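You operate a simulated robot arm through the tools that you are given. There is no shell and no other tool.

You run a simulated robot arm. Do the job below in one go: nothing can be reset, and whatever is moved stays where it is left.

Task
Rake the trough's fibre even, push it together and open the steam box.
Fine: draw the sliding board back first; rake before pushing it up to its stop; the rake goes back. Set down upright: wooden peg rake.

The check looks at the end state, three seconds after you hand in, the way a careful person would. Anything else that was tipped, shoved, dropped, spilled or broken makes it a failure.

Robot
A 7-joint arm with a two-finger parallel gripper, fixed in place. Base frame: the origin is at the foot of the arm, x ahead of it, y to its left, z up. Readings come in mm, degrees, newtons and seconds.
With the tool pointing down near the work surface it reaches from about 440 to 920 mm from the base axis. Its first joint turns from -143.0 to 143.0 degrees. Payload 3 kg.
Tool frame: the origin (TCP) lies between the finger pads and is the grasp point; the fingertips stand 30 mm ahead of it; z points along the fingers, y is the line along which they close. Largest opening 94 mm; finger width 28, thickness 10; the body of the gripper, 50 by 96 mm, starts 55 mm behind the TCP.
Orientation is that of the tool frame in the base frame, as a unit quaternion [w, x, y, z]. With the fingers straight down and closing along the base's y, the tool's x points along the base's -x, its y along +y and its z along -z.

Tools
- The arm moves only by the tool servo_tool. Its argument "moves" is a list of rows, each a list of 7 numbers: the shift along the base's x, y, z in mm, then the turn, a rotation vector about the base's x, y, z in degrees, then the closure, from 0 (fully open) to 1 (shut). In form: [[dx, dy, dz, ax, ay, az, jaw], ...]. A call has 1 to 20 rows; each row is the pose to reach, as a shift and turn from the pose commanded when the call began. Rows are played at 5 a second. More than 50 mm and 8.6 degrees between two rows, or a gripper value outside its range, and nothing of the call is played. Where a pose cannot be reached the arm comes as near as it can. A force on the tool above 90 N (or 10 N above the force at the start of the call, whichever is more), or a blocked arm, ends the call early, and 0.2 s more pass. The fingers move at their own pace (about 72 mm/s each) and stop on an object; they squeeze with about 34 N. The grip force told is the motor's: it shows also when the fingers shut on nothing. Time passes only in rows, and 0.2 s behind the last, so rows that repeat a pose let the fingers close. The reply holds the time, the measured pose of the TCP, the force on the tool along the base axes, the opening and the grip force, in the units named above and with some noise, with the torque about the TCP (base axes, N m) and any sound that the robot's microphone picked up, and new pictures: "pictures" is both (left out), scene, wrist or none.
- Cameras (640 x 400 px; columns grow to the right, rows downward): "scene" is fixed at [220.6, -650, 1563.4]; the picture's right is [0.73, -0.69, 0.00], its down [-0.39, -0.41, -0.83] and it looks along [0.57, 0.60, -0.56] (base axes); focal length 325 px, centre (320, 200). "wrist" rides on the gripper at [76, 14, -103] in the tool frame; the picture's right is [-0.18, 0.98, 0.00], its down [-0.75, -0.14, -0.64] and it looks along [-0.63, -0.12, 0.77] (tool axes); focal length 243 px, centre (320, 200). There is no depth. A picture from a camera that has moved, and an enlarged one, comes with that camera's place and axes in the base frame and with its lens.
- enlarge(camera, box): a new picture of the part [left, top, right, bottom] of that camera's present view, enlarged. No time passes.
- job_done(): hands the job in; it is judged then, once.

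Nothing tells you positions but the pictures and the camera data. Unless the task says otherwise, let go and move clear before handing in.

The tools are called after "Emit:" as a command line: name --pt "numbers of a row" for each row, then --argument value for the rest, lists and objects as JSON in quotes. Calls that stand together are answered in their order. servo_tool: Moves the arm, as the interface text tells. Its arguments: {"type":"object","properties":{"moves":{"type":"array"},"pictures":{"type":"string","enum":["both","scene","wrist","none"]}},"required":["moves"]} The other tools are called the same way: enlarge (camera, box) takes an enlarged picture of a part of a camera's view; job_done () hands the job in.

At the start:

```text
time_s: 0.0
tool_pos: [447.6, -33.1, 1302.5]
tcp_rot: [0.001, 0.001, 1.0, 0.0]
ft_force: [0.2, 0.1, 0.1]
ft_torque: [-0.01, 0.02, -0.03]
grip_width: 94.2
grasp_force: 0.1
```

scene: 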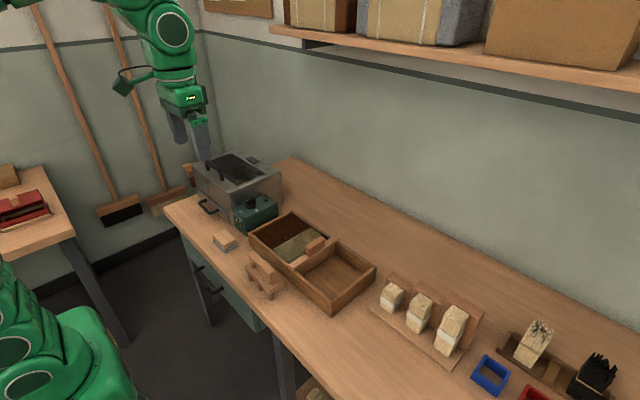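
wrist: 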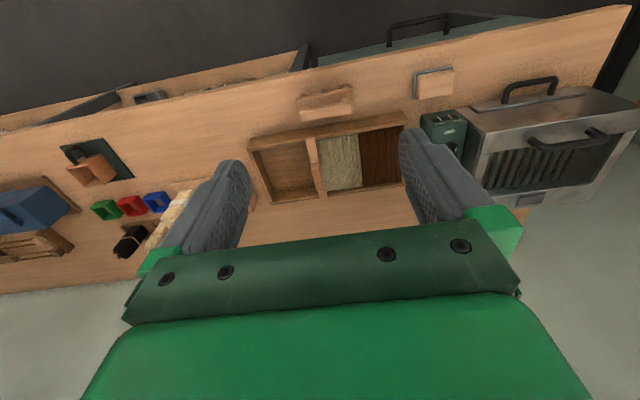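

I see a bench with a trough (three compartments: dark fibre, pale fibre, empty), a steam box at the left end with handles, and something like a peg rake in front. I'll enlarge the views before moving.

Emit:
enlarge --camera "scene" --box '[160, 130, 400, 330]'

Emit:
enlarge --camera "wrist" --box '[220, 50, 640, 230]'

Emit:
enlarge --camera "scene" --box '[230, 200, 390, 320]'

Emit:
enlarge --camera "scene" --box '[180, 140, 300, 250]'

Emit:
enlarge --camera "scene" --box '[360, 250, 640, 400]'

```text
2.00 times, centred on (280, 230) of scene
camera zoom: at [220.6, -650.0, 1563.4], right [0.73, -0.69, 0.0], down [-0.39, -0.41, -0.83], along [0.57, 0.6, -0.56], focal length 650 px, centre (400, 140)
```

zoom: 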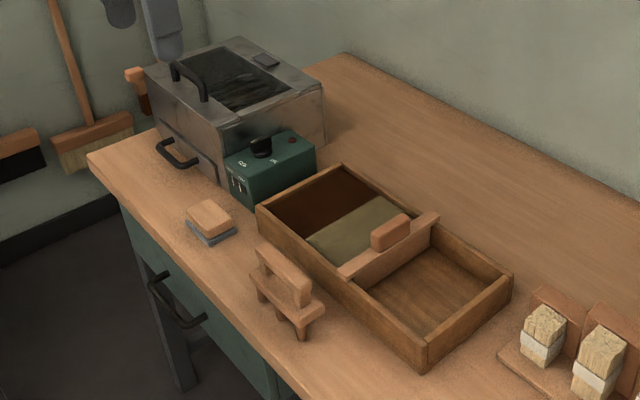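

```text
1.52 times, centred on (430, 140) of wrist
camera zoom: at [372.6, -16.7, 1403.9], right [0.18, 0.98, 0.0], down [0.75, -0.14, 0.64], along [0.63, -0.12, -0.77], focal length 370 px, centre (152, 291)
```

zoom: 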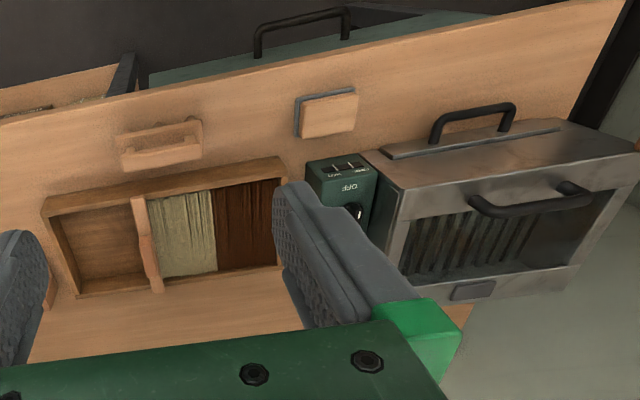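

```text
3.33 times, centred on (310, 260) of scene
camera zoom: at [220.6, -650.0, 1563.4], right [0.73, -0.69, 0.0], down [-0.39, -0.41, -0.83], along [0.57, 0.6, -0.56], focal length 1083 px, centre (353, 0)
```

zoom: 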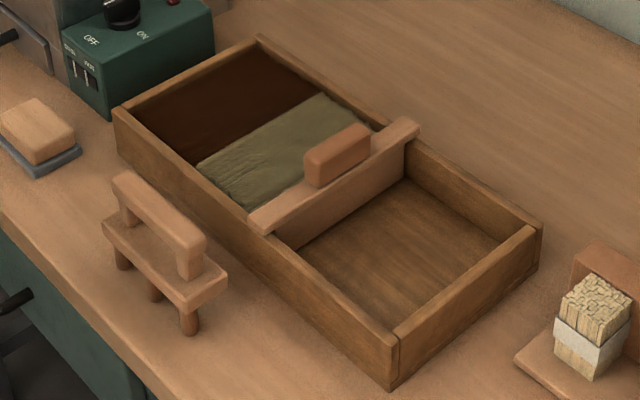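

```text
3.64 times, centred on (240, 195) of scene
camera zoom: at [220.6, -650.0, 1563.4], right [0.73, -0.69, 0.0], down [-0.39, -0.41, -0.83], along [0.57, 0.6, -0.56], focal length 1181 px, centre (611, 218)
```

zoom: 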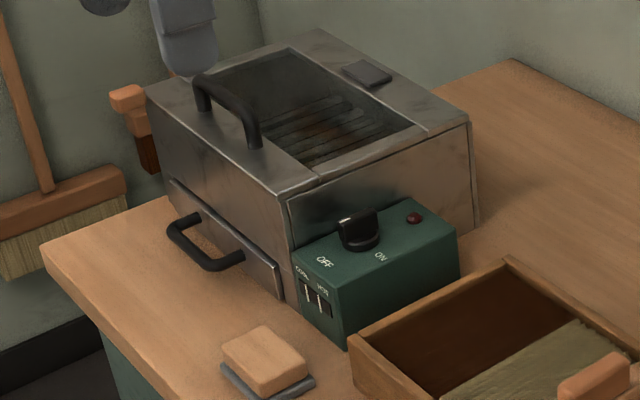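

```text
2.29 times, centred on (500, 325) of scene
camera zoom: at [220.6, -650.0, 1563.4], right [0.73, -0.69, 0.0], down [-0.39, -0.41, -0.83], along [0.57, 0.6, -0.56], focal length 743 px, centre (-91, -86)
```

zoom: 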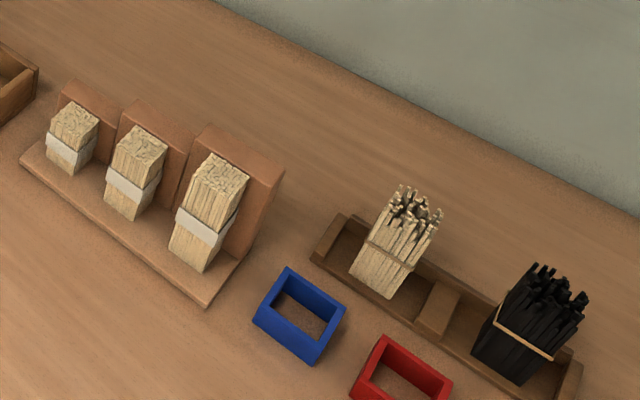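

Before moving, I want closer detail of the steam box, board and rake from both cameras.

Emit:
enlarge --camera "wrist" --box '[400, 50, 640, 230]'

Emit:
enlarge --camera "wrist" --box '[240, 70, 440, 220]'

Emit:
enlarge --camera "scene" --box '[190, 145, 250, 190]'

Emit:
enlarge --camera "scene" --box '[225, 180, 285, 235]'

Emit:
enlarge --camera "scene" --box '[240, 250, 300, 305]'

```text
2.22 times, centred on (520, 140) of wrist
camera zoom: at [372.6, -16.7, 1403.9], right [0.18, 0.98, 0.0], down [0.75, -0.14, 0.64], along [0.63, -0.12, -0.77], focal length 539 px, centre (-124, 333)
```

zoom: 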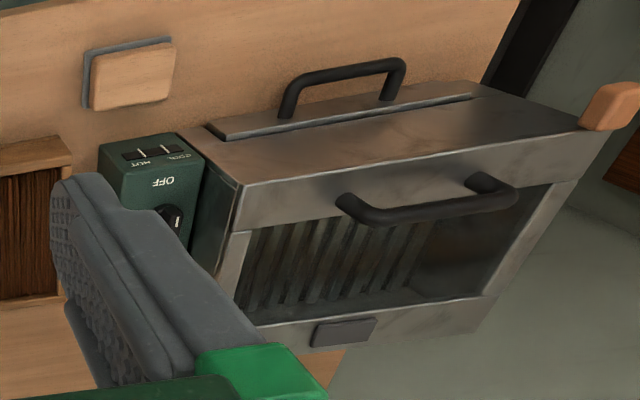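

```text
2.67 times, centred on (340, 145) of wrist
camera zoom: at [372.6, -16.7, 1403.9], right [0.18, 0.98, 0.0], down [0.75, -0.14, 0.64], along [0.63, -0.12, -0.77], focal length 647 px, centre (267, 347)
```

zoom: 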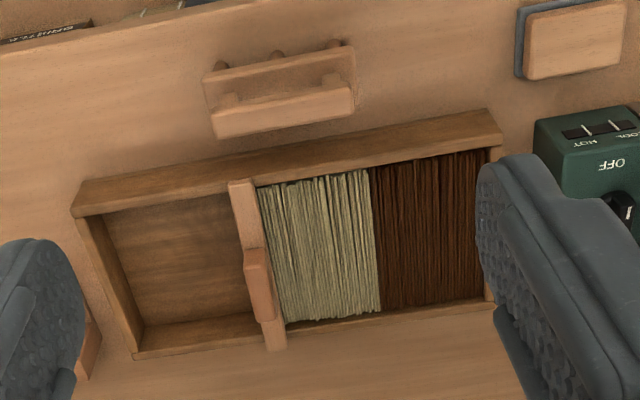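

```text
8.89 times, centred on (220, 168) of scene
camera zoom: at [220.6, -650.0, 1563.4], right [0.73, -0.69, 0.0], down [-0.39, -0.41, -0.83], along [0.57, 0.6, -0.56], focal length 2888 px, centre (1209, 489)
```

zoom: 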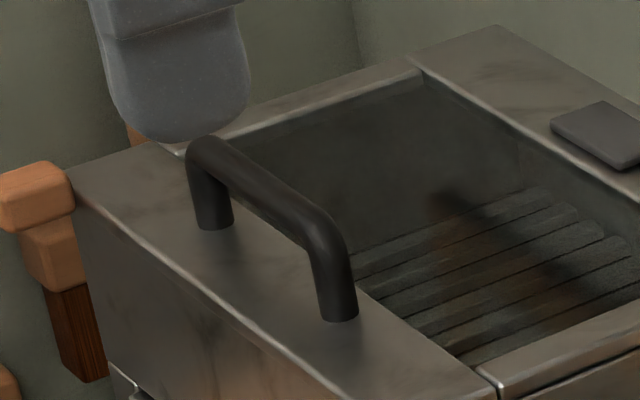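

```text
7.27 times, centred on (255, 208) of scene
camera zoom: at [220.6, -650.0, 1563.4], right [0.73, -0.69, 0.0], down [-0.39, -0.41, -0.83], along [0.57, 0.6, -0.56], focal length 2363 px, centre (793, 146)
```

zoom: 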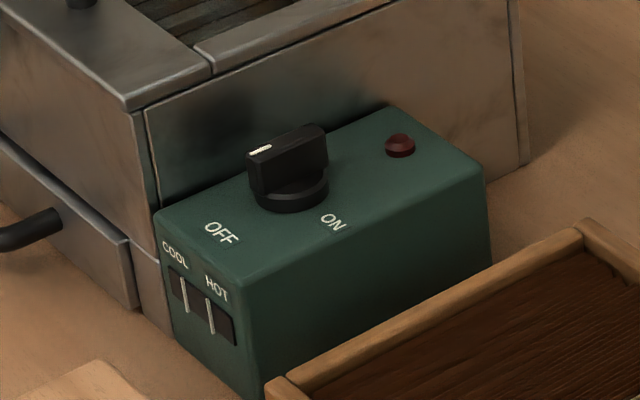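

```text
7.27 times, centred on (270, 278) of scene
camera zoom: at [220.6, -650.0, 1563.4], right [0.73, -0.69, 0.0], down [-0.39, -0.41, -0.83], along [0.57, 0.6, -0.56], focal length 2363 px, centre (684, -364)
```

zoom: 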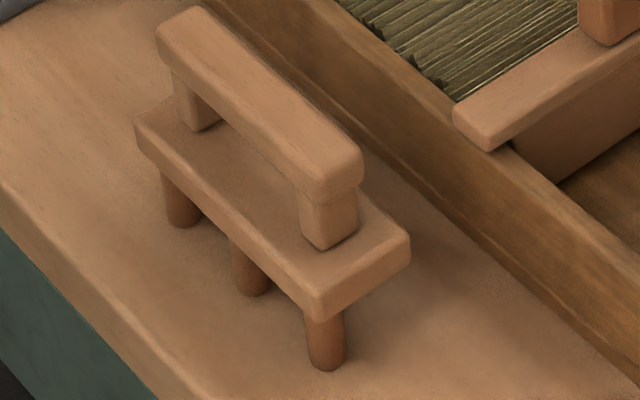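

The lid with a window and handle is on top of the steam box (front strip), and there's a drawer-like plate with a handle below. I'll move the arm above the steam box to see how it is built.

Emit:
servo_tool --pt "20 41 -5 0 0 0 0" --pt "40 82 -10 0 0 0 0" --pt "60 123 -15 0 0 0 0" --pt "80 164 -20 0 0 0 0" --pt "100 205 -25 0 0 0 0" --pt "120 246 -30 0 0 0 0" --pt "140 287 -35 0 0 0 0" --pt "160 328 -40 0 0 0 0" --pt "170 369 -45 0 0 0 0" --pt "180 400 -50 0 0 0 0"

```text
time_s: 2.2
tool_pos: [619.0, 345.0, 1254.2]
tcp_rot: [0.0, 0.001, 1.0, 0.0]
ft_force: [0.5, -0.5, -0.4]
ft_torque: [0.09, 0.03, -0.03]
grip_width: 94.1
grasp_force: 0.0
out of reach, approached as far as the arm can: row 10
camera wrist: at [543.8, 361.1, 1356.8], right [0.19, 0.98, 0.0], down [0.75, -0.14, 0.64], along [0.63, -0.12, -0.77], focal length 243 px, centre (320, 200)
```

scene: 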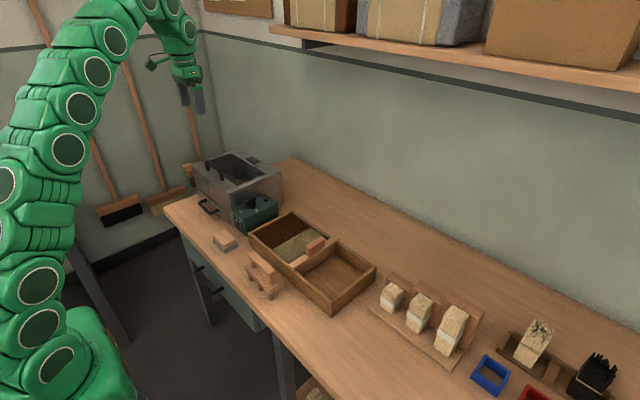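
wrist: 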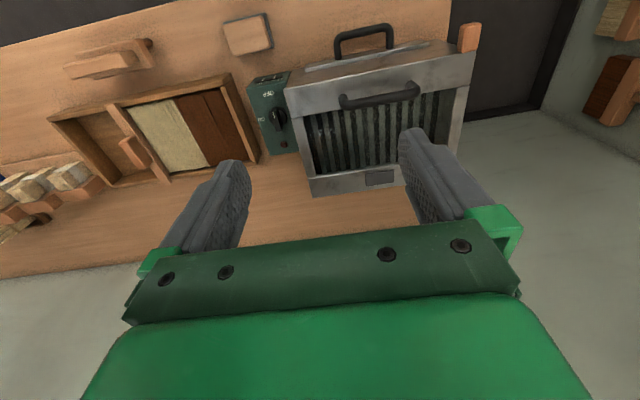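

From here I look down on the steam box. I'll enlarge it to find seams and hinges.

Emit:
enlarge --camera "wrist" --box '[240, 10, 500, 210]'

Emit:
enlarge --camera "wrist" --box '[30, 30, 290, 200]'

Emit:
enlarge --camera "scene" --box '[185, 145, 295, 240]'

```text
2.00 times, centred on (370, 110) of wrist
camera zoom: at [543.8, 361.1, 1356.8], right [0.19, 0.98, 0.0], down [0.75, -0.14, 0.64], along [0.63, -0.12, -0.77], focal length 485 px, centre (220, 380)
```

zoom: 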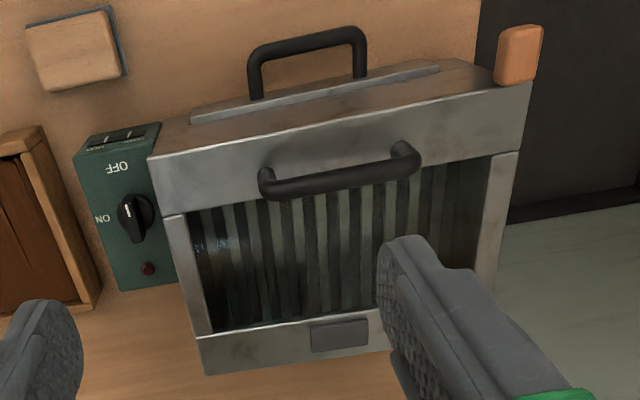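

```text
2.35 times, centred on (160, 115) of wrist
camera zoom: at [543.8, 361.1, 1356.8], right [0.19, 0.98, 0.0], down [0.75, -0.14, 0.64], along [0.63, -0.12, -0.77], focal length 571 px, centre (696, 400)
```

zoom: 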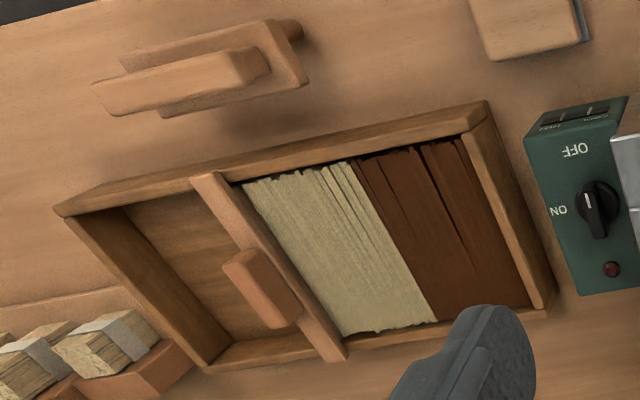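

```text
4.21 times, centred on (240, 192) of scene
camera zoom: at [220.6, -650.0, 1563.4], right [0.73, -0.69, 0.0], down [-0.39, -0.41, -0.83], along [0.57, 0.6, -0.56], focal length 1368 px, centre (657, 232)
```

zoom: 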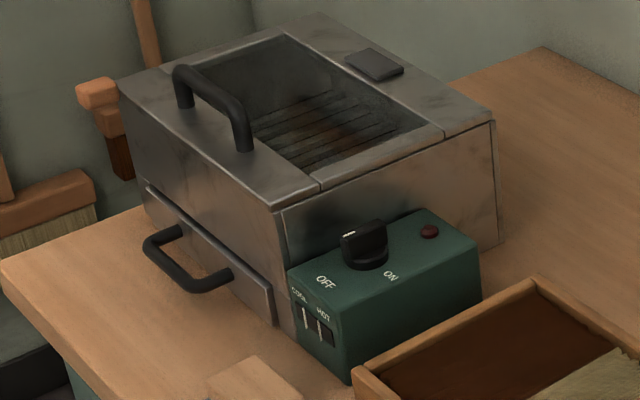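

The steam box top is a window frame with a handle on the front strip; the drawer-like plate is lower on the front. Next I look closely at the trough fibre, board and rake from above.

Emit:
servo_tool --pt "-4 -36 -20 0 0 0 0" --pt "-8 -72 -40 0 0 0 0" --pt "-12 -108 -60 0 0 0 0" --pt "-16 -144 -80 0 0 0 0" --pt "-20 -180 -100 0 0 0 0" --pt "-24 -216 -125 0 0 0 0" --pt "-28 -252 -150 0 0 0 0" --pt "-32 -290 -175 0 0 0 0" --pt "-40 -325 -200 0 0 0 0"

Emit:
enlarge --camera "wrist" --box '[180, 0, 500, 200]'

```text
time_s: 4.2
tool_pos: [583.2, 20.4, 1055.6]
tcp_rot: [0.0, 0.001, 1.0, 0.0]
ft_force: [-0.1, 0.3, 0.0]
ft_torque: [-0.02, -0.01, -0.04]
grip_width: 94.0
grasp_force: 0.0
camera wrist: at [506.8, 33.6, 1158.0], right [0.19, 0.98, 0.0], down [0.75, -0.14, 0.64], along [0.63, -0.12, -0.77], focal length 243 px, centre (320, 200)
```

scene: 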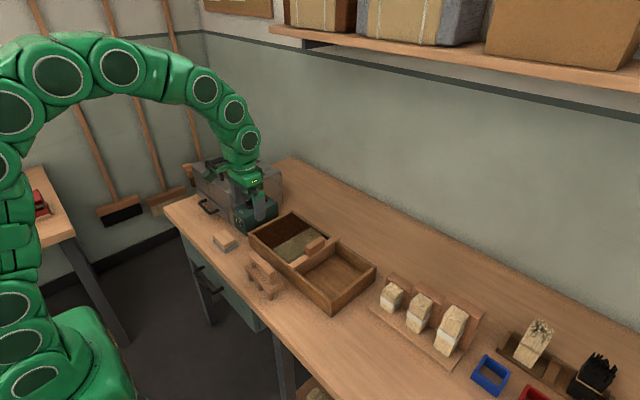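
wrist: 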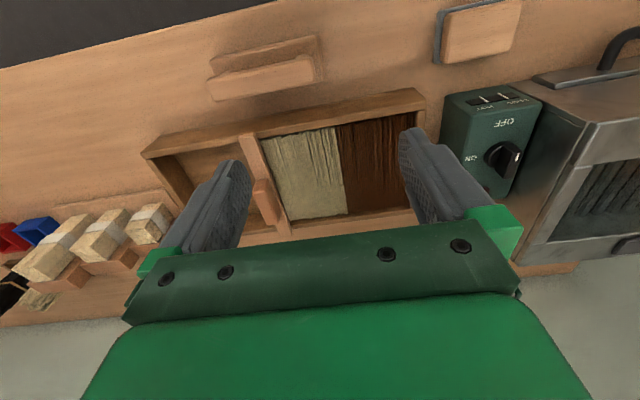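

```text
2.00 times, centred on (340, 100) of wrist
camera zoom: at [506.8, 33.6, 1158.0], right [0.19, 0.98, 0.0], down [0.75, -0.14, 0.64], along [0.63, -0.12, -0.77], focal length 485 px, centre (280, 400)
```

zoom: 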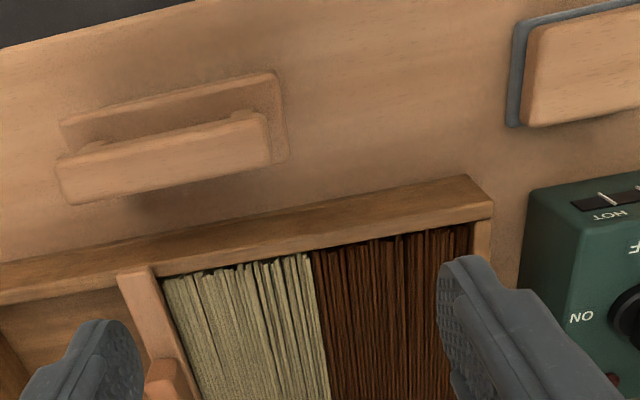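

The trough is roughly x 631–820, y −264…143, rim at z≈848, with bench at z≈790; the board is at y≈−92. I'll move the camera closer above the fibre to see its surface.

Emit:
servo_tool --pt "35 3 -25 0 0 0 0" --pt "70 6 -50 0 0 0 0" --pt "105 8 -75 0 0 0 0" --pt "135 10 -100 0 0 0 0" --pt "135 10 -100 0 0 0 0"

Emit:
enlarge --camera "wrist" --box '[160, 0, 480, 200]'

Emit:
enlarge --camera "scene" --box '[240, 200, 340, 290]'

```text
time_s: 5.4
tool_pos: [717.0, 32.1, 953.9]
tcp_rot: [0.0, -0.001, 1.0, 0.0]
ft_force: [0.5, 0.0, -0.3]
ft_torque: [-0.03, -0.02, 0.01]
grip_width: 94.0
grasp_force: 0.1
camera wrist: at [640.9, 47.1, 1056.7], right [0.18, 0.98, 0.0], down [0.75, -0.14, 0.64], along [0.63, -0.12, -0.77], focal length 243 px, centre (320, 200)
```

scene: 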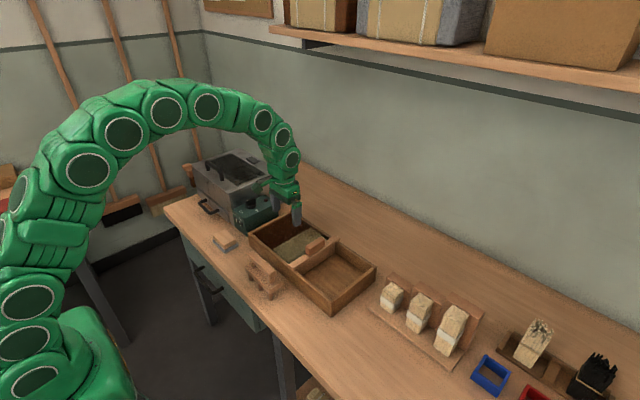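
wrist: 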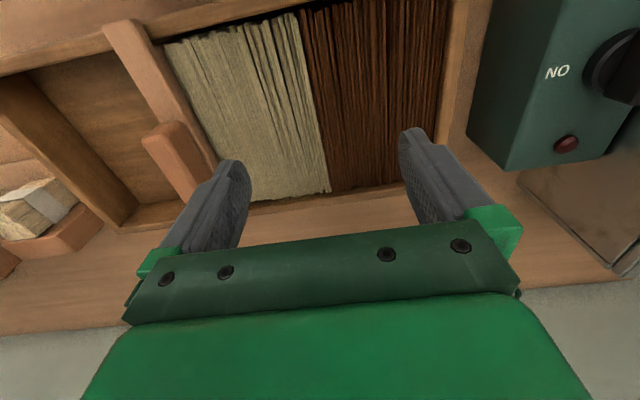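

```text
2.00 times, centred on (320, 100) of wrist
camera zoom: at [640.9, 47.1, 1056.7], right [0.18, 0.98, 0.0], down [0.75, -0.14, 0.64], along [0.63, -0.12, -0.77], focal length 485 px, centre (320, 400)
```

zoom: 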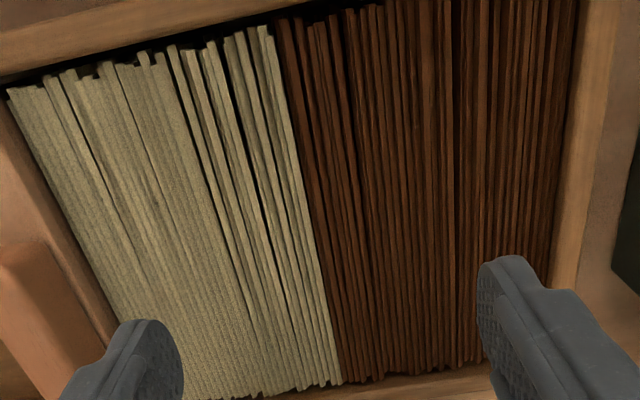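

```text
4.44 times, centred on (290, 245) of scene
camera zoom: at [220.6, -650.0, 1563.4], right [0.73, -0.69, 0.0], down [-0.39, -0.41, -0.83], along [0.57, 0.6, -0.56], focal length 1444 px, centre (453, 0)
```

zoom: 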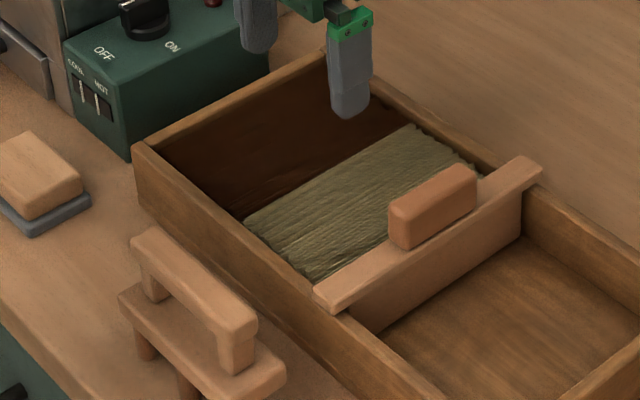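

The fibre is two blocks of loose strands lying along x (pale then dark). I'll now line up over the board's block grip at about (730, −87) to draw the board back toward −y.

Emit:
servo_tool --pt "3 -40 0 0 0 0 0" --pt "8 -80 0 0 0 0 0" --pt "13 -119 0 0 0 0 0" --pt "13 -119 -20 0 0 0 0" --pt "13 -119 -20 0 0 0 0"

Emit:
enlarge --camera "wrist" --box '[200, 60, 440, 220]'

Emit:
enlarge --camera "scene" --box '[260, 180, 360, 270]'

```text
time_s: 6.6
tool_pos: [729.8, -87.2, 934.7]
tcp_rot: [0.001, 0.0, 1.0, 0.0]
ft_force: [0.8, 0.2, 0.1]
ft_torque: [0.02, 0.01, -0.02]
grip_width: 93.9
grasp_force: 0.0
camera wrist: at [653.5, -72.4, 1037.4], right [0.18, 0.98, 0.0], down [0.75, -0.14, 0.64], along [0.63, -0.12, -0.77], focal length 243 px, centre (320, 200)
```

scene: 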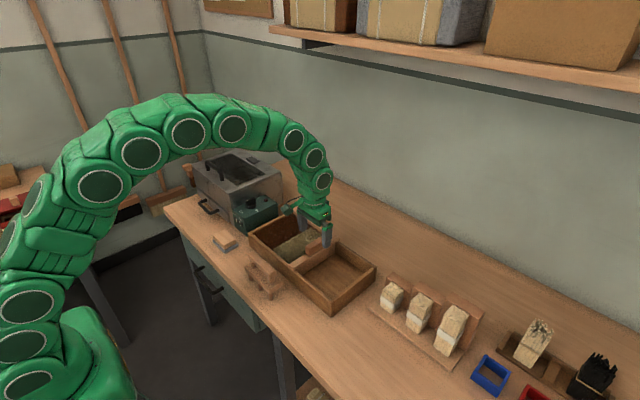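
wrist: 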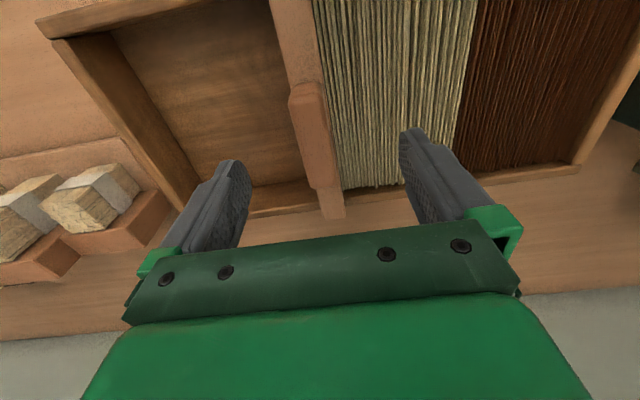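

```text
2.50 times, centred on (320, 140) of wrist
camera zoom: at [653.5, -72.4, 1037.4], right [0.18, 0.98, 0.0], down [0.75, -0.14, 0.64], along [0.63, -0.12, -0.77], focal length 606 px, centre (320, 350)
```

zoom: 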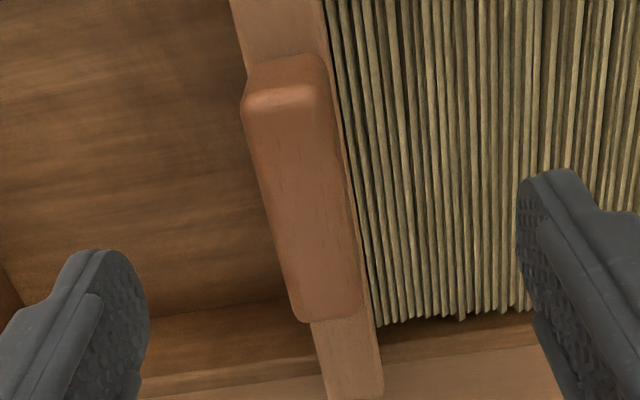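

```text
4.44 times, centred on (310, 225) of scene
camera zoom: at [220.6, -650.0, 1563.4], right [0.73, -0.69, 0.0], down [-0.39, -0.41, -0.83], along [0.57, 0.6, -0.56], focal length 1444 px, centre (364, 89)
```

zoom: 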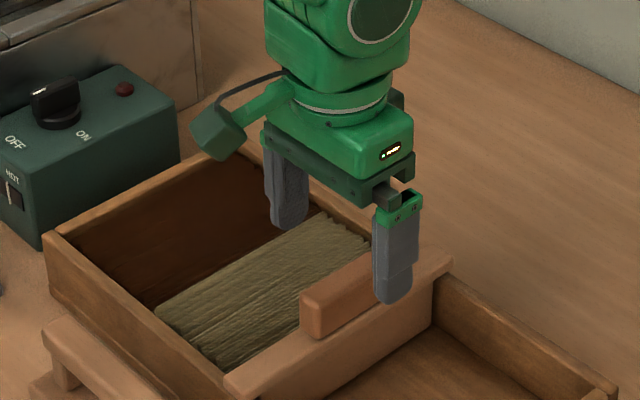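

The block is centred at about (730, −91), 67 × 20 mm, its top near z 882 with the board top near 858. I'll lower over it and close the fingers.

Emit:
servo_tool --pt "0 -4 -15 0 0 0 0" --pt "0 -4 -30 0 0 0 0" --pt "0 -4 -43 0 0 0 0" --pt "0 -4 -43 0 0 0 0.5" --pt "0 -4 -43 0 0 0 0.9" --pt "0 -4 -43 0 0 0 1" --pt "0 -4 -43 0 0 0 1"

Emit:
enlarge --camera "scene" --box '[260, 180, 380, 290]'

```text
time_s: 8.2
tool_pos: [730.0, -90.7, 892.0]
tcp_rot: [0.0, 0.001, 1.0, 0.001]
ft_force: [1.1, -4.4, -2.0]
ft_torque: [-0.01, -0.21, 0.06]
grip_width: 26.3
grasp_force: 45.6
camera wrist: at [653.8, -75.7, 995.1], right [0.18, 0.98, 0.0], down [0.75, -0.14, 0.64], along [0.63, -0.12, -0.77], focal length 243 px, centre (320, 200)
```

scene: 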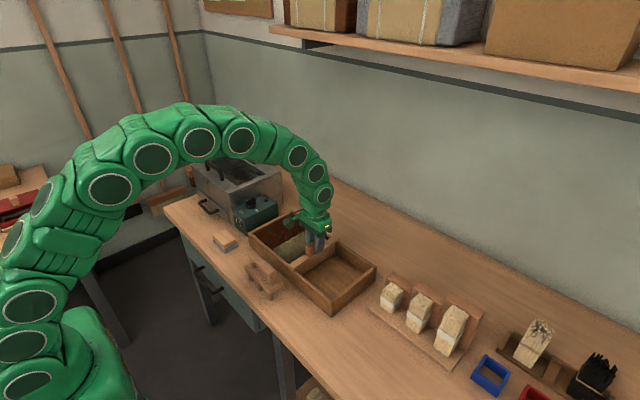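
wrist: 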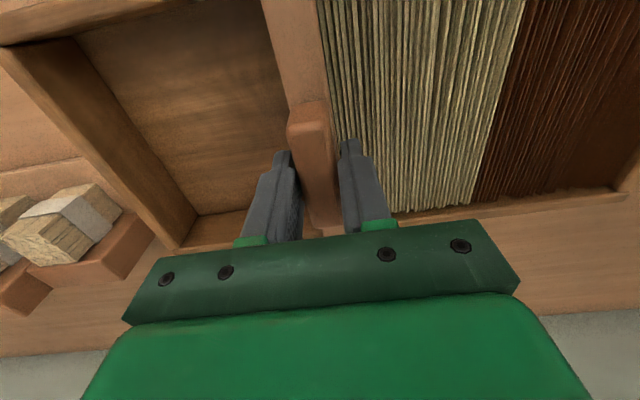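

```text
3.64 times, centred on (320, 235) of scene
camera zoom: at [220.6, -650.0, 1563.4], right [0.73, -0.69, 0.0], down [-0.39, -0.41, -0.83], along [0.57, 0.6, -0.56], focal length 1181 px, centre (320, 73)
```

zoom: 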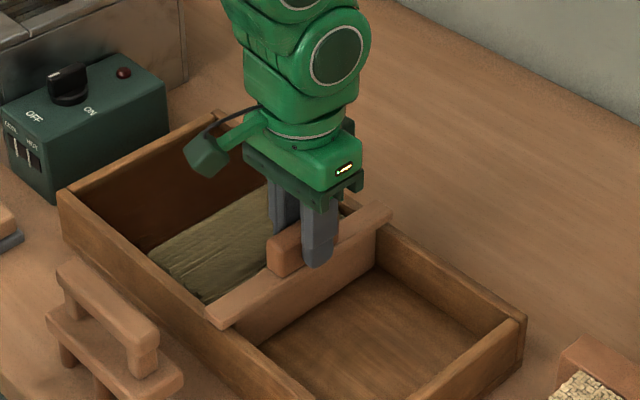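

Gripped (26 mm). Now I draw the board back toward −y in small steps while watching the force.

Emit:
servo_tool --pt "0 -5 0 0 0 0 1" --pt "0 -15 0 0 0 0 1" --pt "0 -28 0 0 0 0 1" --pt "0 -41 0 0 0 0 1" --pt "0 -54 0 0 0 0 1" --pt "0 -67 0 0 0 0 1" --pt "0 -80 0 0 0 0 1" --pt "0 -92 0 0 0 0 1" --pt "0 -104 0 0 0 0 1" --pt "0 -104 0 0 0 0 1"

Emit:
enlarge --camera "scene" --box '[240, 190, 390, 320]'

```text
time_s: 10.4
tool_pos: [730.5, -195.4, 891.4]
tcp_rot: [0.001, 0.001, 1.0, 0.0]
ft_force: [4.7, -0.1, 16.0]
ft_torque: [0.09, 0.07, -0.12]
grip_width: 26.4
grasp_force: 45.4
camera wrist: at [653.7, -180.7, 995.0], right [0.19, 0.98, 0.0], down [0.75, -0.14, 0.64], along [0.63, -0.12, -0.77], focal length 243 px, centre (320, 200)
```

scene: 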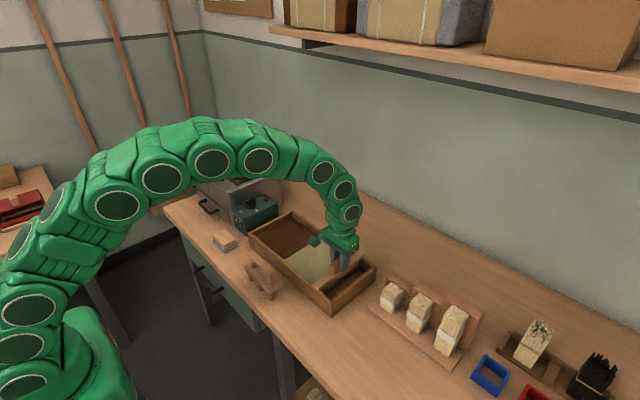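
wrist: 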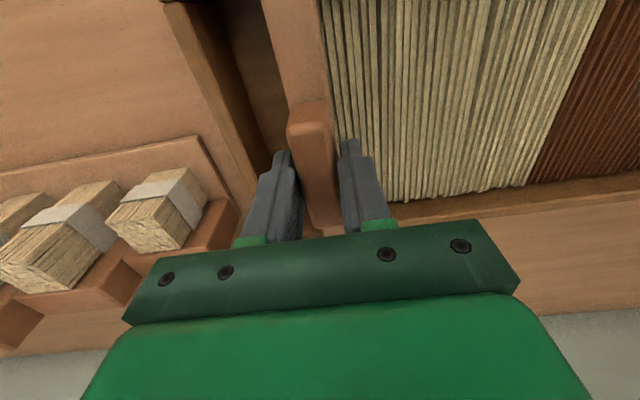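

```text
3.08 times, centred on (315, 255) of scene
camera zoom: at [220.6, -650.0, 1563.4], right [0.73, -0.69, 0.0], down [-0.39, -0.41, -0.83], along [0.57, 0.6, -0.56], focal length 1000 px, centre (335, 31)
```

zoom: 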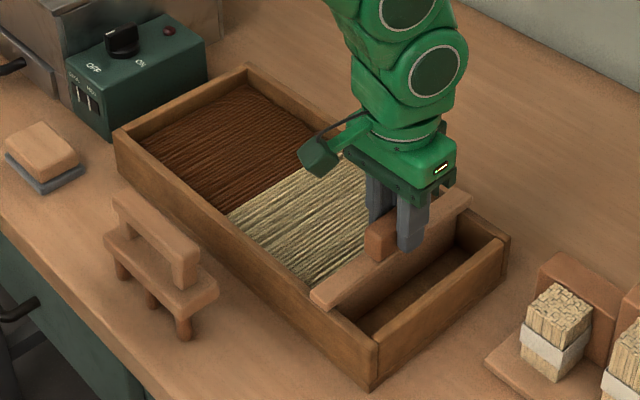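

Drawing the board back lets the fibre spread out. I continue gently the last stretch toward the −y end.

Emit:
servo_tool --pt "0 -6 1 0 0 0 1" --pt "0 -12 1 0 0 0 1" --pt "0 -18 1 0 0 0 1" --pt "0 -24 1 0 0 0 1" --pt "0 -28 1 0 0 0 1" --pt "0 -28 1 0 0 0 1"

Emit:
enlarge --camera "scene" --box '[240, 190, 390, 320]'

Emit:
enlarge --camera "wrist" --box '[160, 0, 400, 220]'

```text
time_s: 11.8
tool_pos: [729.1, -223.2, 891.3]
tcp_rot: [0.0, 0.0, 1.0, 0.0]
ft_force: [5.2, 0.4, -36.7]
ft_torque: [0.0, -0.08, 0.14]
grip_width: 26.2
grasp_force: 45.2
camera wrist: at [653.9, -209.2, 995.3], right [0.18, 0.98, 0.0], down [0.75, -0.14, 0.64], along [0.63, -0.12, -0.77], focal length 243 px, centre (320, 200)
```

scene: 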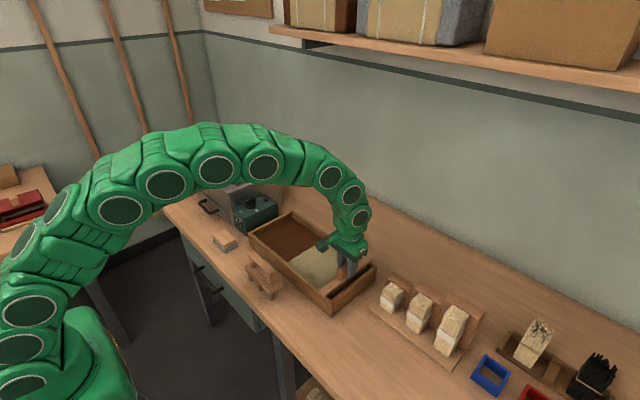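
wrist: 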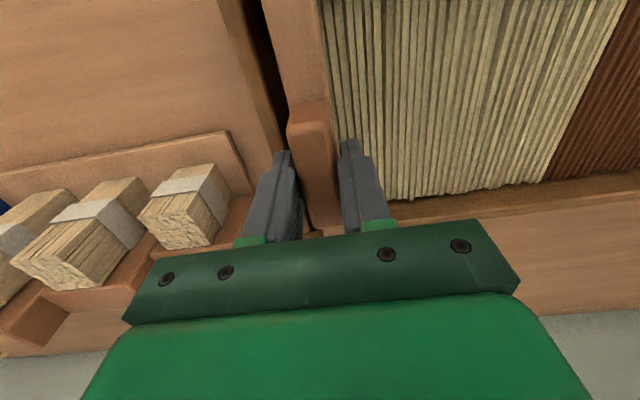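

```text
3.08 times, centred on (315, 255) of scene
camera zoom: at [220.6, -650.0, 1563.4], right [0.73, -0.69, 0.0], down [-0.39, -0.41, -0.83], along [0.57, 0.6, -0.56], focal length 1000 px, centre (335, 31)
```

zoom: 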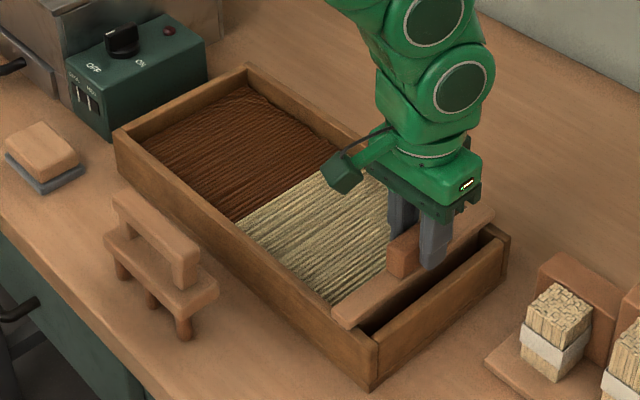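

```text
1.82 times, centred on (280, 110) of wrist
camera zoom: at [653.9, -209.2, 995.3], right [0.18, 0.98, 0.0], down [0.75, -0.14, 0.64], along [0.63, -0.12, -0.77], focal length 441 px, centre (393, 364)
```

zoom: 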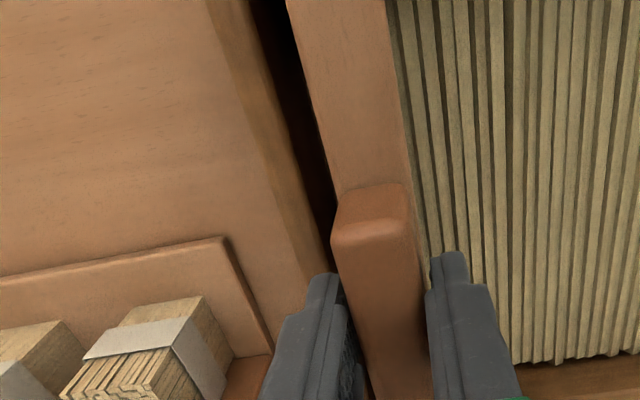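

The board slides on a guide (the z-force shows it is held down). A little more toward the back end with z relieved.

Emit:
servo_tool --pt "0 -3 -0.7 0 0 0 1" --pt "0 -6 -0.7 0 0 0 1" --pt "0 -9 -0.7 0 0 0 1" --pt "0 -12 -0.7 0 0 0 1" --pt "0 -12 -0.7 0 0 0 1" --pictures "wrist"

Emit:
enlarge --camera "scene" --box '[240, 190, 390, 320]'

```text
time_s: 13.0
tool_pos: [730.2, -231.9, 891.8]
tcp_rot: [-0.002, -0.001, 1.0, 0.002]
ft_force: [-25.1, 65.5, -5.7]
ft_torque: [0.1, 0.7, 0.05]
grip_width: 26.2
grasp_force: 44.6
camera wrist: at [654.1, -217.1, 995.5], right [0.18, 0.98, 0.0], down [0.76, -0.14, 0.64], along [0.63, -0.11, -0.77], focal length 243 px, centre (320, 200)
```

wrist: 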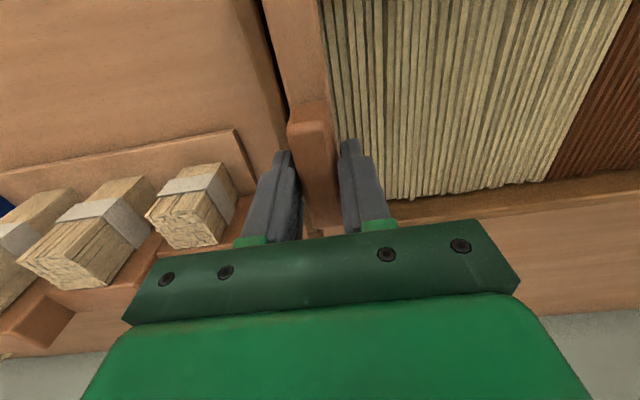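

```text
3.08 times, centred on (315, 255) of scene
camera zoom: at [220.6, -650.0, 1563.4], right [0.73, -0.69, 0.0], down [-0.39, -0.41, -0.83], along [0.57, 0.6, -0.56], focal length 1000 px, centre (335, 31)
```

zoom: 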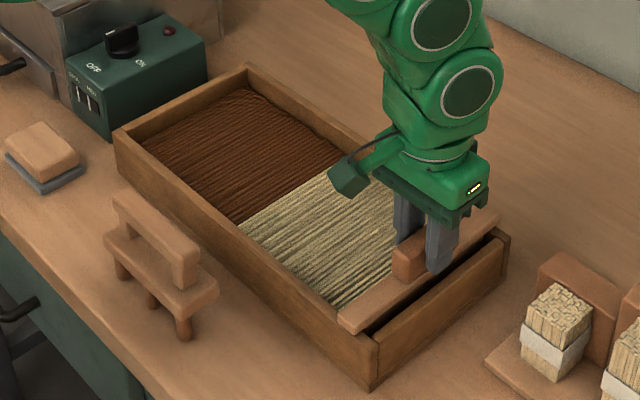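

The board has hit its back stop at y ≈ −232. I relieve the push, release, and rise.

Emit:
servo_tool --pt "0 3 0 0 0 0 1" --pt "0 4 0 0 0 0 0.8" --pt "0 4 0 0 0 0 0.65" --pt "0 4 0 0 0 0 0.6" --pt "0 4 20 0 0 0 0.5" --pt "0 4 60 0 0 0 0.2" --pt "0 4 100 0 0 0 0"

Emit:
enlarge --camera "scene" --box '[240, 190, 390, 320]'

```text
time_s: 14.6
tool_pos: [729.5, -232.6, 991.9]
tcp_rot: [-0.001, 0.0, 1.0, 0.0]
ft_force: [-0.7, -0.2, -0.3]
ft_torque: [-0.01, -0.01, 0.05]
grip_width: 94.2
grasp_force: 0.2
camera wrist: at [653.1, -218.1, 1094.6], right [0.18, 0.98, 0.0], down [0.75, -0.14, 0.64], along [0.63, -0.12, -0.77], focal length 243 px, centre (320, 200)
```

scene: 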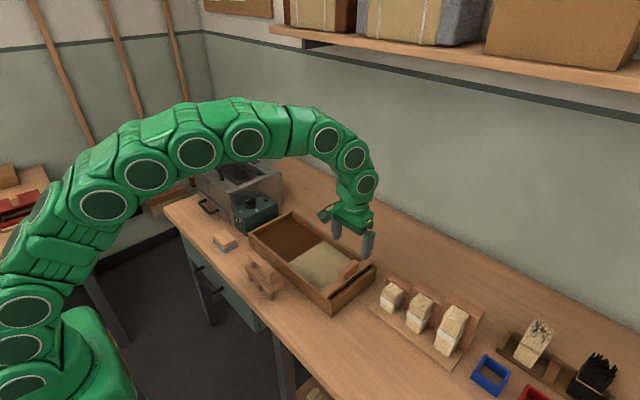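
wrist: 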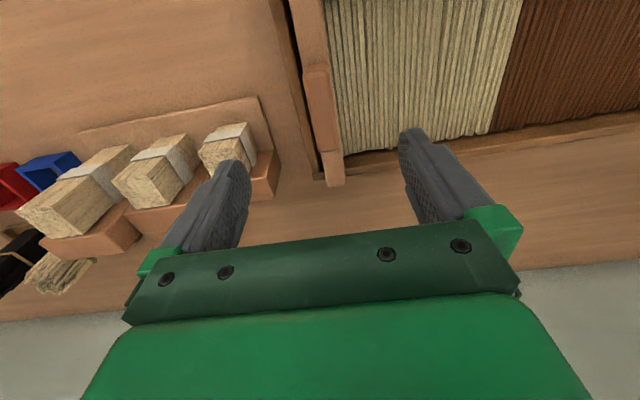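

```text
3.08 times, centred on (315, 255) of scene
camera zoom: at [220.6, -650.0, 1563.4], right [0.73, -0.69, 0.0], down [-0.39, -0.41, -0.83], along [0.57, 0.6, -0.56], focal length 1000 px, centre (335, 31)
```

zoom: 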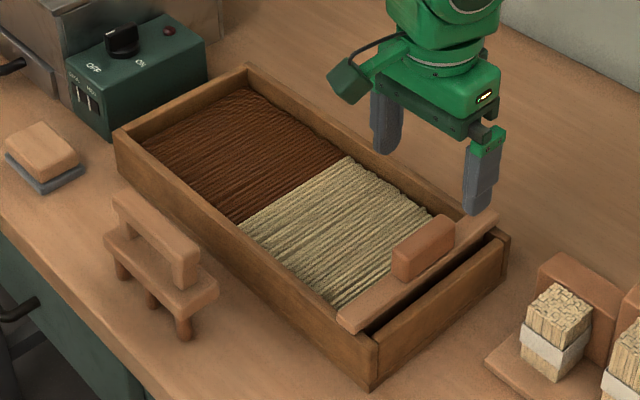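

Board is back and the fibre is spread over most of the trough. Next I go over the rake to measure it before grasping.

Emit:
servo_tool --pt "-30 29 5 0 0 0 0" --pt "-60 58 8 0 0 0 0" --pt "-90 87 8 0 0 0 0" --pt "-120 116 8 0 0 0 0" --pt "-150 145 8 0 0 0 0" --pt "-180 174 8 0 0 0 0" --pt "-205 200 8 0 0 0 0" --pt "-205 200 8 0 0 0 0"

Emit:
enlarge --camera "wrist" --box '[220, 60, 420, 210]'

Emit:
enlarge --camera "scene" --box '[235, 245, 305, 310]'

```text
time_s: 16.4
tool_pos: [523.6, -27.8, 1001.2]
tcp_rot: [0.0, 0.0, 1.0, 0.0]
ft_force: [0.6, 0.9, 0.5]
ft_torque: [-0.03, -0.01, 0.04]
grip_width: 94.1
grasp_force: 0.1
camera wrist: at [447.2, -14.8, 1104.3], right [0.18, 0.98, 0.0], down [0.75, -0.14, 0.64], along [0.63, -0.12, -0.77], focal length 243 px, centre (320, 200)
```

scene: 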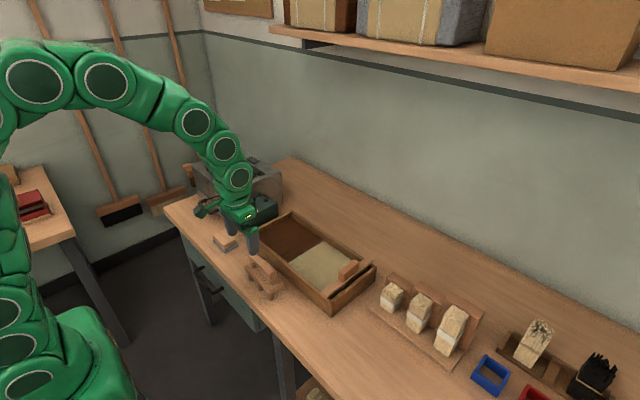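
wrist: 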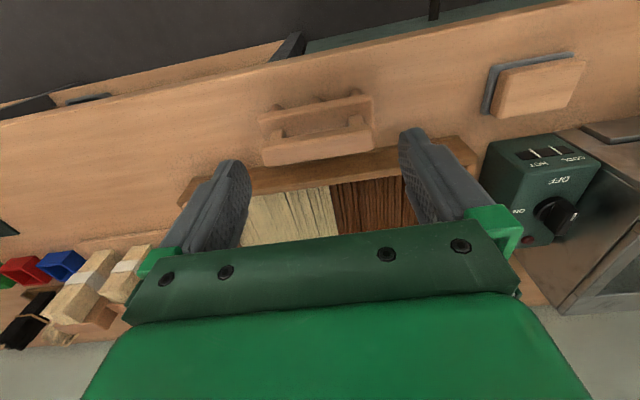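

```text
2.67 times, centred on (320, 135) of wrist
camera zoom: at [447.2, -14.8, 1104.3], right [0.18, 0.98, 0.0], down [0.75, -0.14, 0.64], along [0.63, -0.12, -0.77], focal length 647 px, centre (320, 373)
```

zoom: 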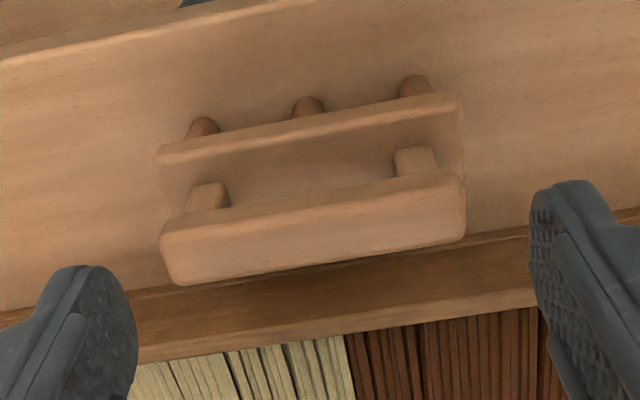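

```text
6.15 times, centred on (270, 278) of scene
camera zoom: at [220.6, -650.0, 1563.4], right [0.73, -0.69, 0.0], down [-0.39, -0.41, -0.83], along [0.57, 0.6, -0.56], focal length 1999 px, centre (628, -277)
```

zoom: 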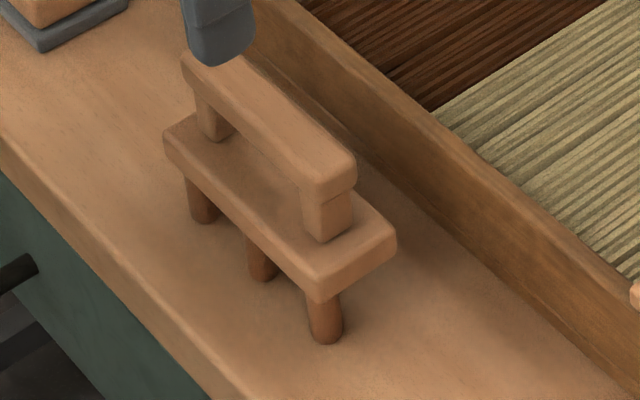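

The rake is parallel to y: handle top about (563, −40, 877), 115 mm long and ~24 mm wide, base 128 × 52 mm standing on short pegs. I turn the gripper 90° so it closes along x over the handle.

Emit:
servo_tool --pt "4 -1 0 0 0 8.2 0" --pt "8 -2 0 0 0 16.4 0" --pt "12 -3 0 0 0 24.6 0" --pt "16 -4 0 0 0 32.8 0" --pt "20 -5 0 0 0 41 0" --pt "24 -7 0 0 0 49.2 0" --pt "28 -8 0 0 0 57.4 0" --pt "32 -9 0 0 0 65.6 0" --pt "35 -10 0 0 0 73.8 0" --pt "38 -11 0 0 0 82 0" --pt "40 -12 0 0 0 90 0" --pt "40 -12 -40 0 0 90 0" --pt "40 -12 -60 0 0 90 0" --pt "40 -12 -60 0 0 90 0"

Emit:
enlarge --camera "wrist" --box '[180, 60, 460, 230]'

Emit:
enlarge --camera "scene" --box '[225, 210, 325, 310]'

```text
time_s: 19.4
tool_pos: [564.8, -43.2, 940.4]
tcp_rot: [0.0, -0.707, 0.707, 0.001]
ft_force: [-0.7, 0.8, -0.9]
ft_torque: [-0.02, 0.0, 0.01]
grip_width: 94.0
grasp_force: 0.0
camera wrist: at [550.5, -119.0, 1042.4], right [-0.98, 0.18, 0.0], down [0.14, 0.75, 0.64], along [0.12, 0.63, -0.77], focal length 243 px, centre (320, 200)
```

scene: 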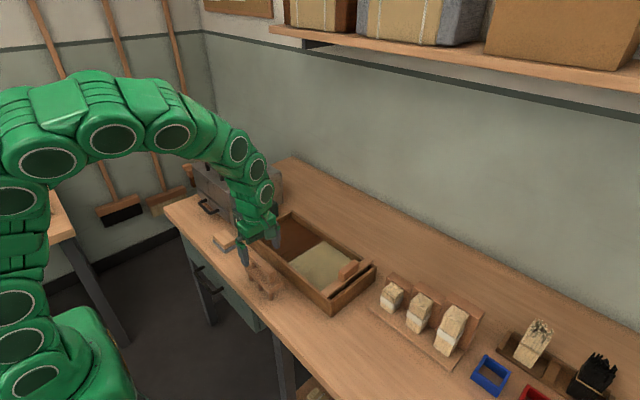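
wrist: 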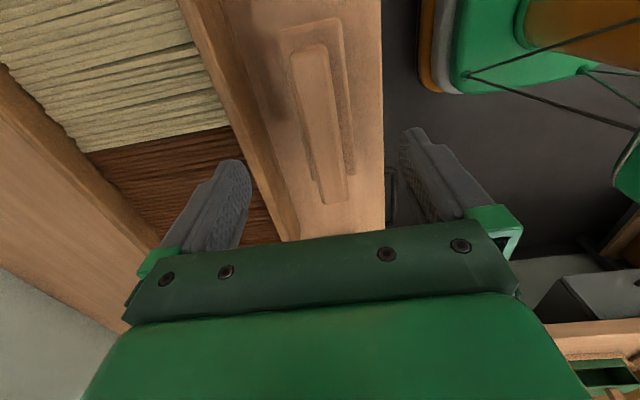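

```text
2.29 times, centred on (320, 145) of wrist
camera zoom: at [550.5, -119.0, 1042.4], right [-0.98, 0.18, 0.0], down [0.14, 0.75, 0.64], along [0.12, 0.63, -0.77], focal length 555 px, centre (320, 326)
```

zoom: 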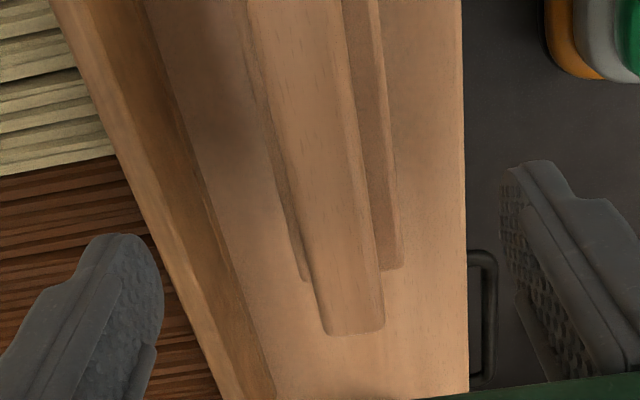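

```text
4.00 times, centred on (275, 260) of scene
camera zoom: at [220.6, -650.0, 1563.4], right [0.73, -0.69, 0.0], down [-0.39, -0.41, -0.83], along [0.57, 0.6, -0.56], focal length 1300 px, centre (500, -40)
```

zoom: 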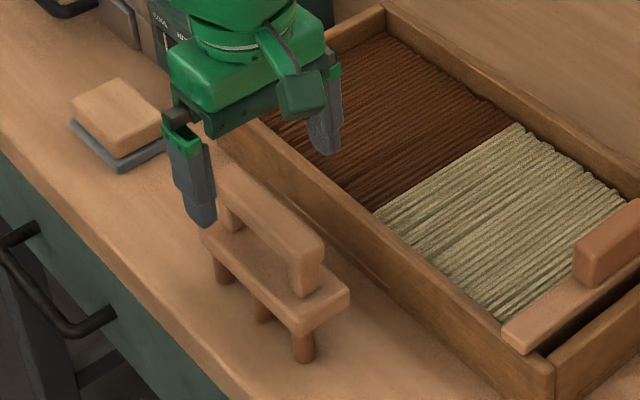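

The handle is centred at x≈563 between the fingers. I lower to z≈876 with a partly closed gripper and close on the handle.

Emit:
servo_tool --pt "-1 2 0 0 0 0 0.45" --pt "-1 2 -15 0 0 0 0.45" --pt "-1 2 -30 0 0 0 0.45" --pt "-1 2 -45 0 0 0 0.45" --pt "-1 2 -57 0 0 0 0.45" --pt "-1 2 -64 0 0 0 0.45" --pt "-1 2 -64 0 0 0 0.45"

Emit:
enlarge --camera "scene" --box '[225, 220, 315, 310]'

Emit:
enlarge --camera "wrist" --box '[200, 60, 440, 230]'

```text
time_s: 21.0
tool_pos: [564.9, -41.0, 876.3]
tcp_rot: [0.0, -0.707, 0.708, 0.001]
ft_force: [-1.4, 0.8, 0.0]
ft_torque: [0.02, 0.03, 0.02]
grip_width: 51.8
grasp_force: 0.0
camera wrist: at [549.9, -117.2, 979.5], right [-0.98, 0.19, 0.0], down [0.14, 0.75, 0.64], along [0.12, 0.63, -0.77], focal length 243 px, centre (320, 200)
```

scene: 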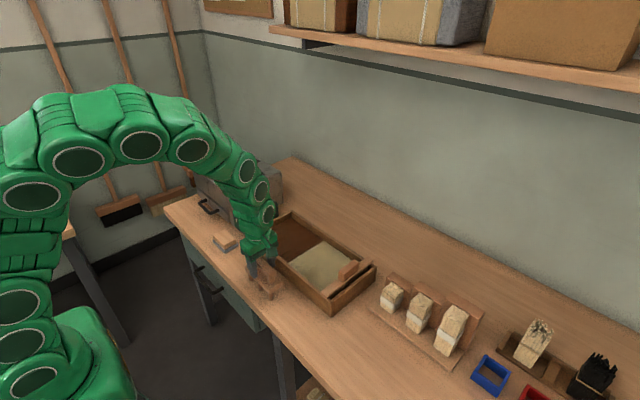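
wrist: 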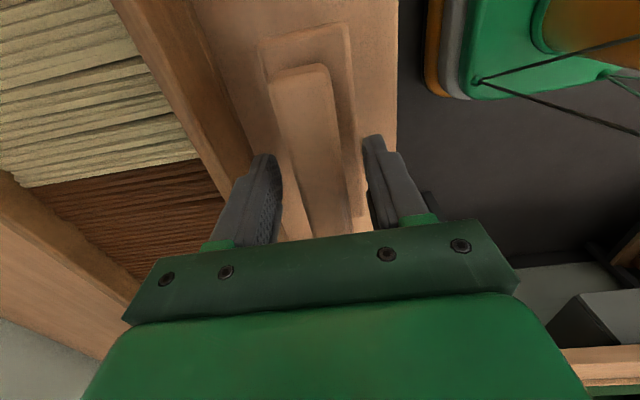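

```text
4.44 times, centred on (270, 265) of scene
camera zoom: at [220.6, -650.0, 1563.4], right [0.73, -0.69, 0.0], down [-0.39, -0.41, -0.83], along [0.57, 0.6, -0.56], focal length 1444 px, centre (542, -89)
```

zoom: 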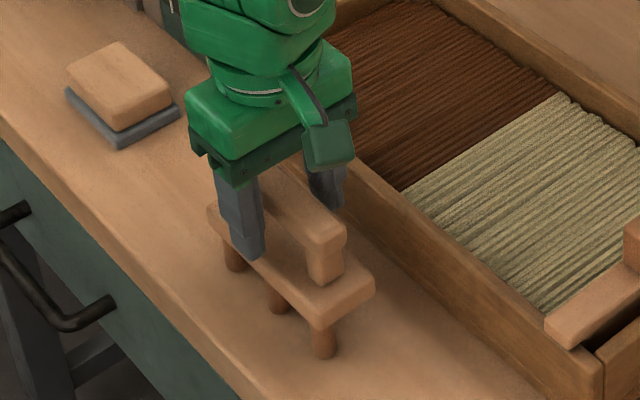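

```text
2.35 times, centred on (320, 145) of wrist
camera zoom: at [549.9, -117.2, 979.5], right [-0.98, 0.19, 0.0], down [0.14, 0.75, 0.64], along [0.12, 0.63, -0.77], focal length 571 px, centre (320, 329)
```

zoom: 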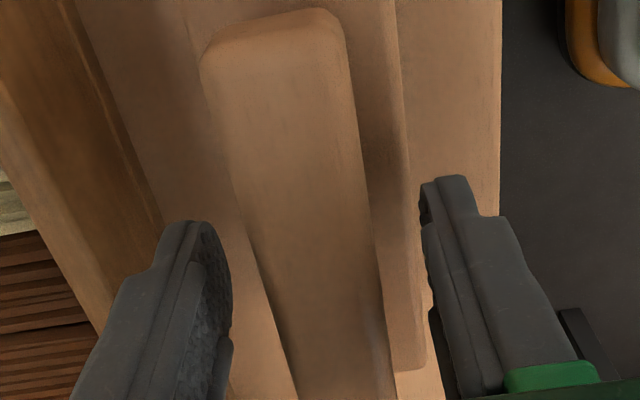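

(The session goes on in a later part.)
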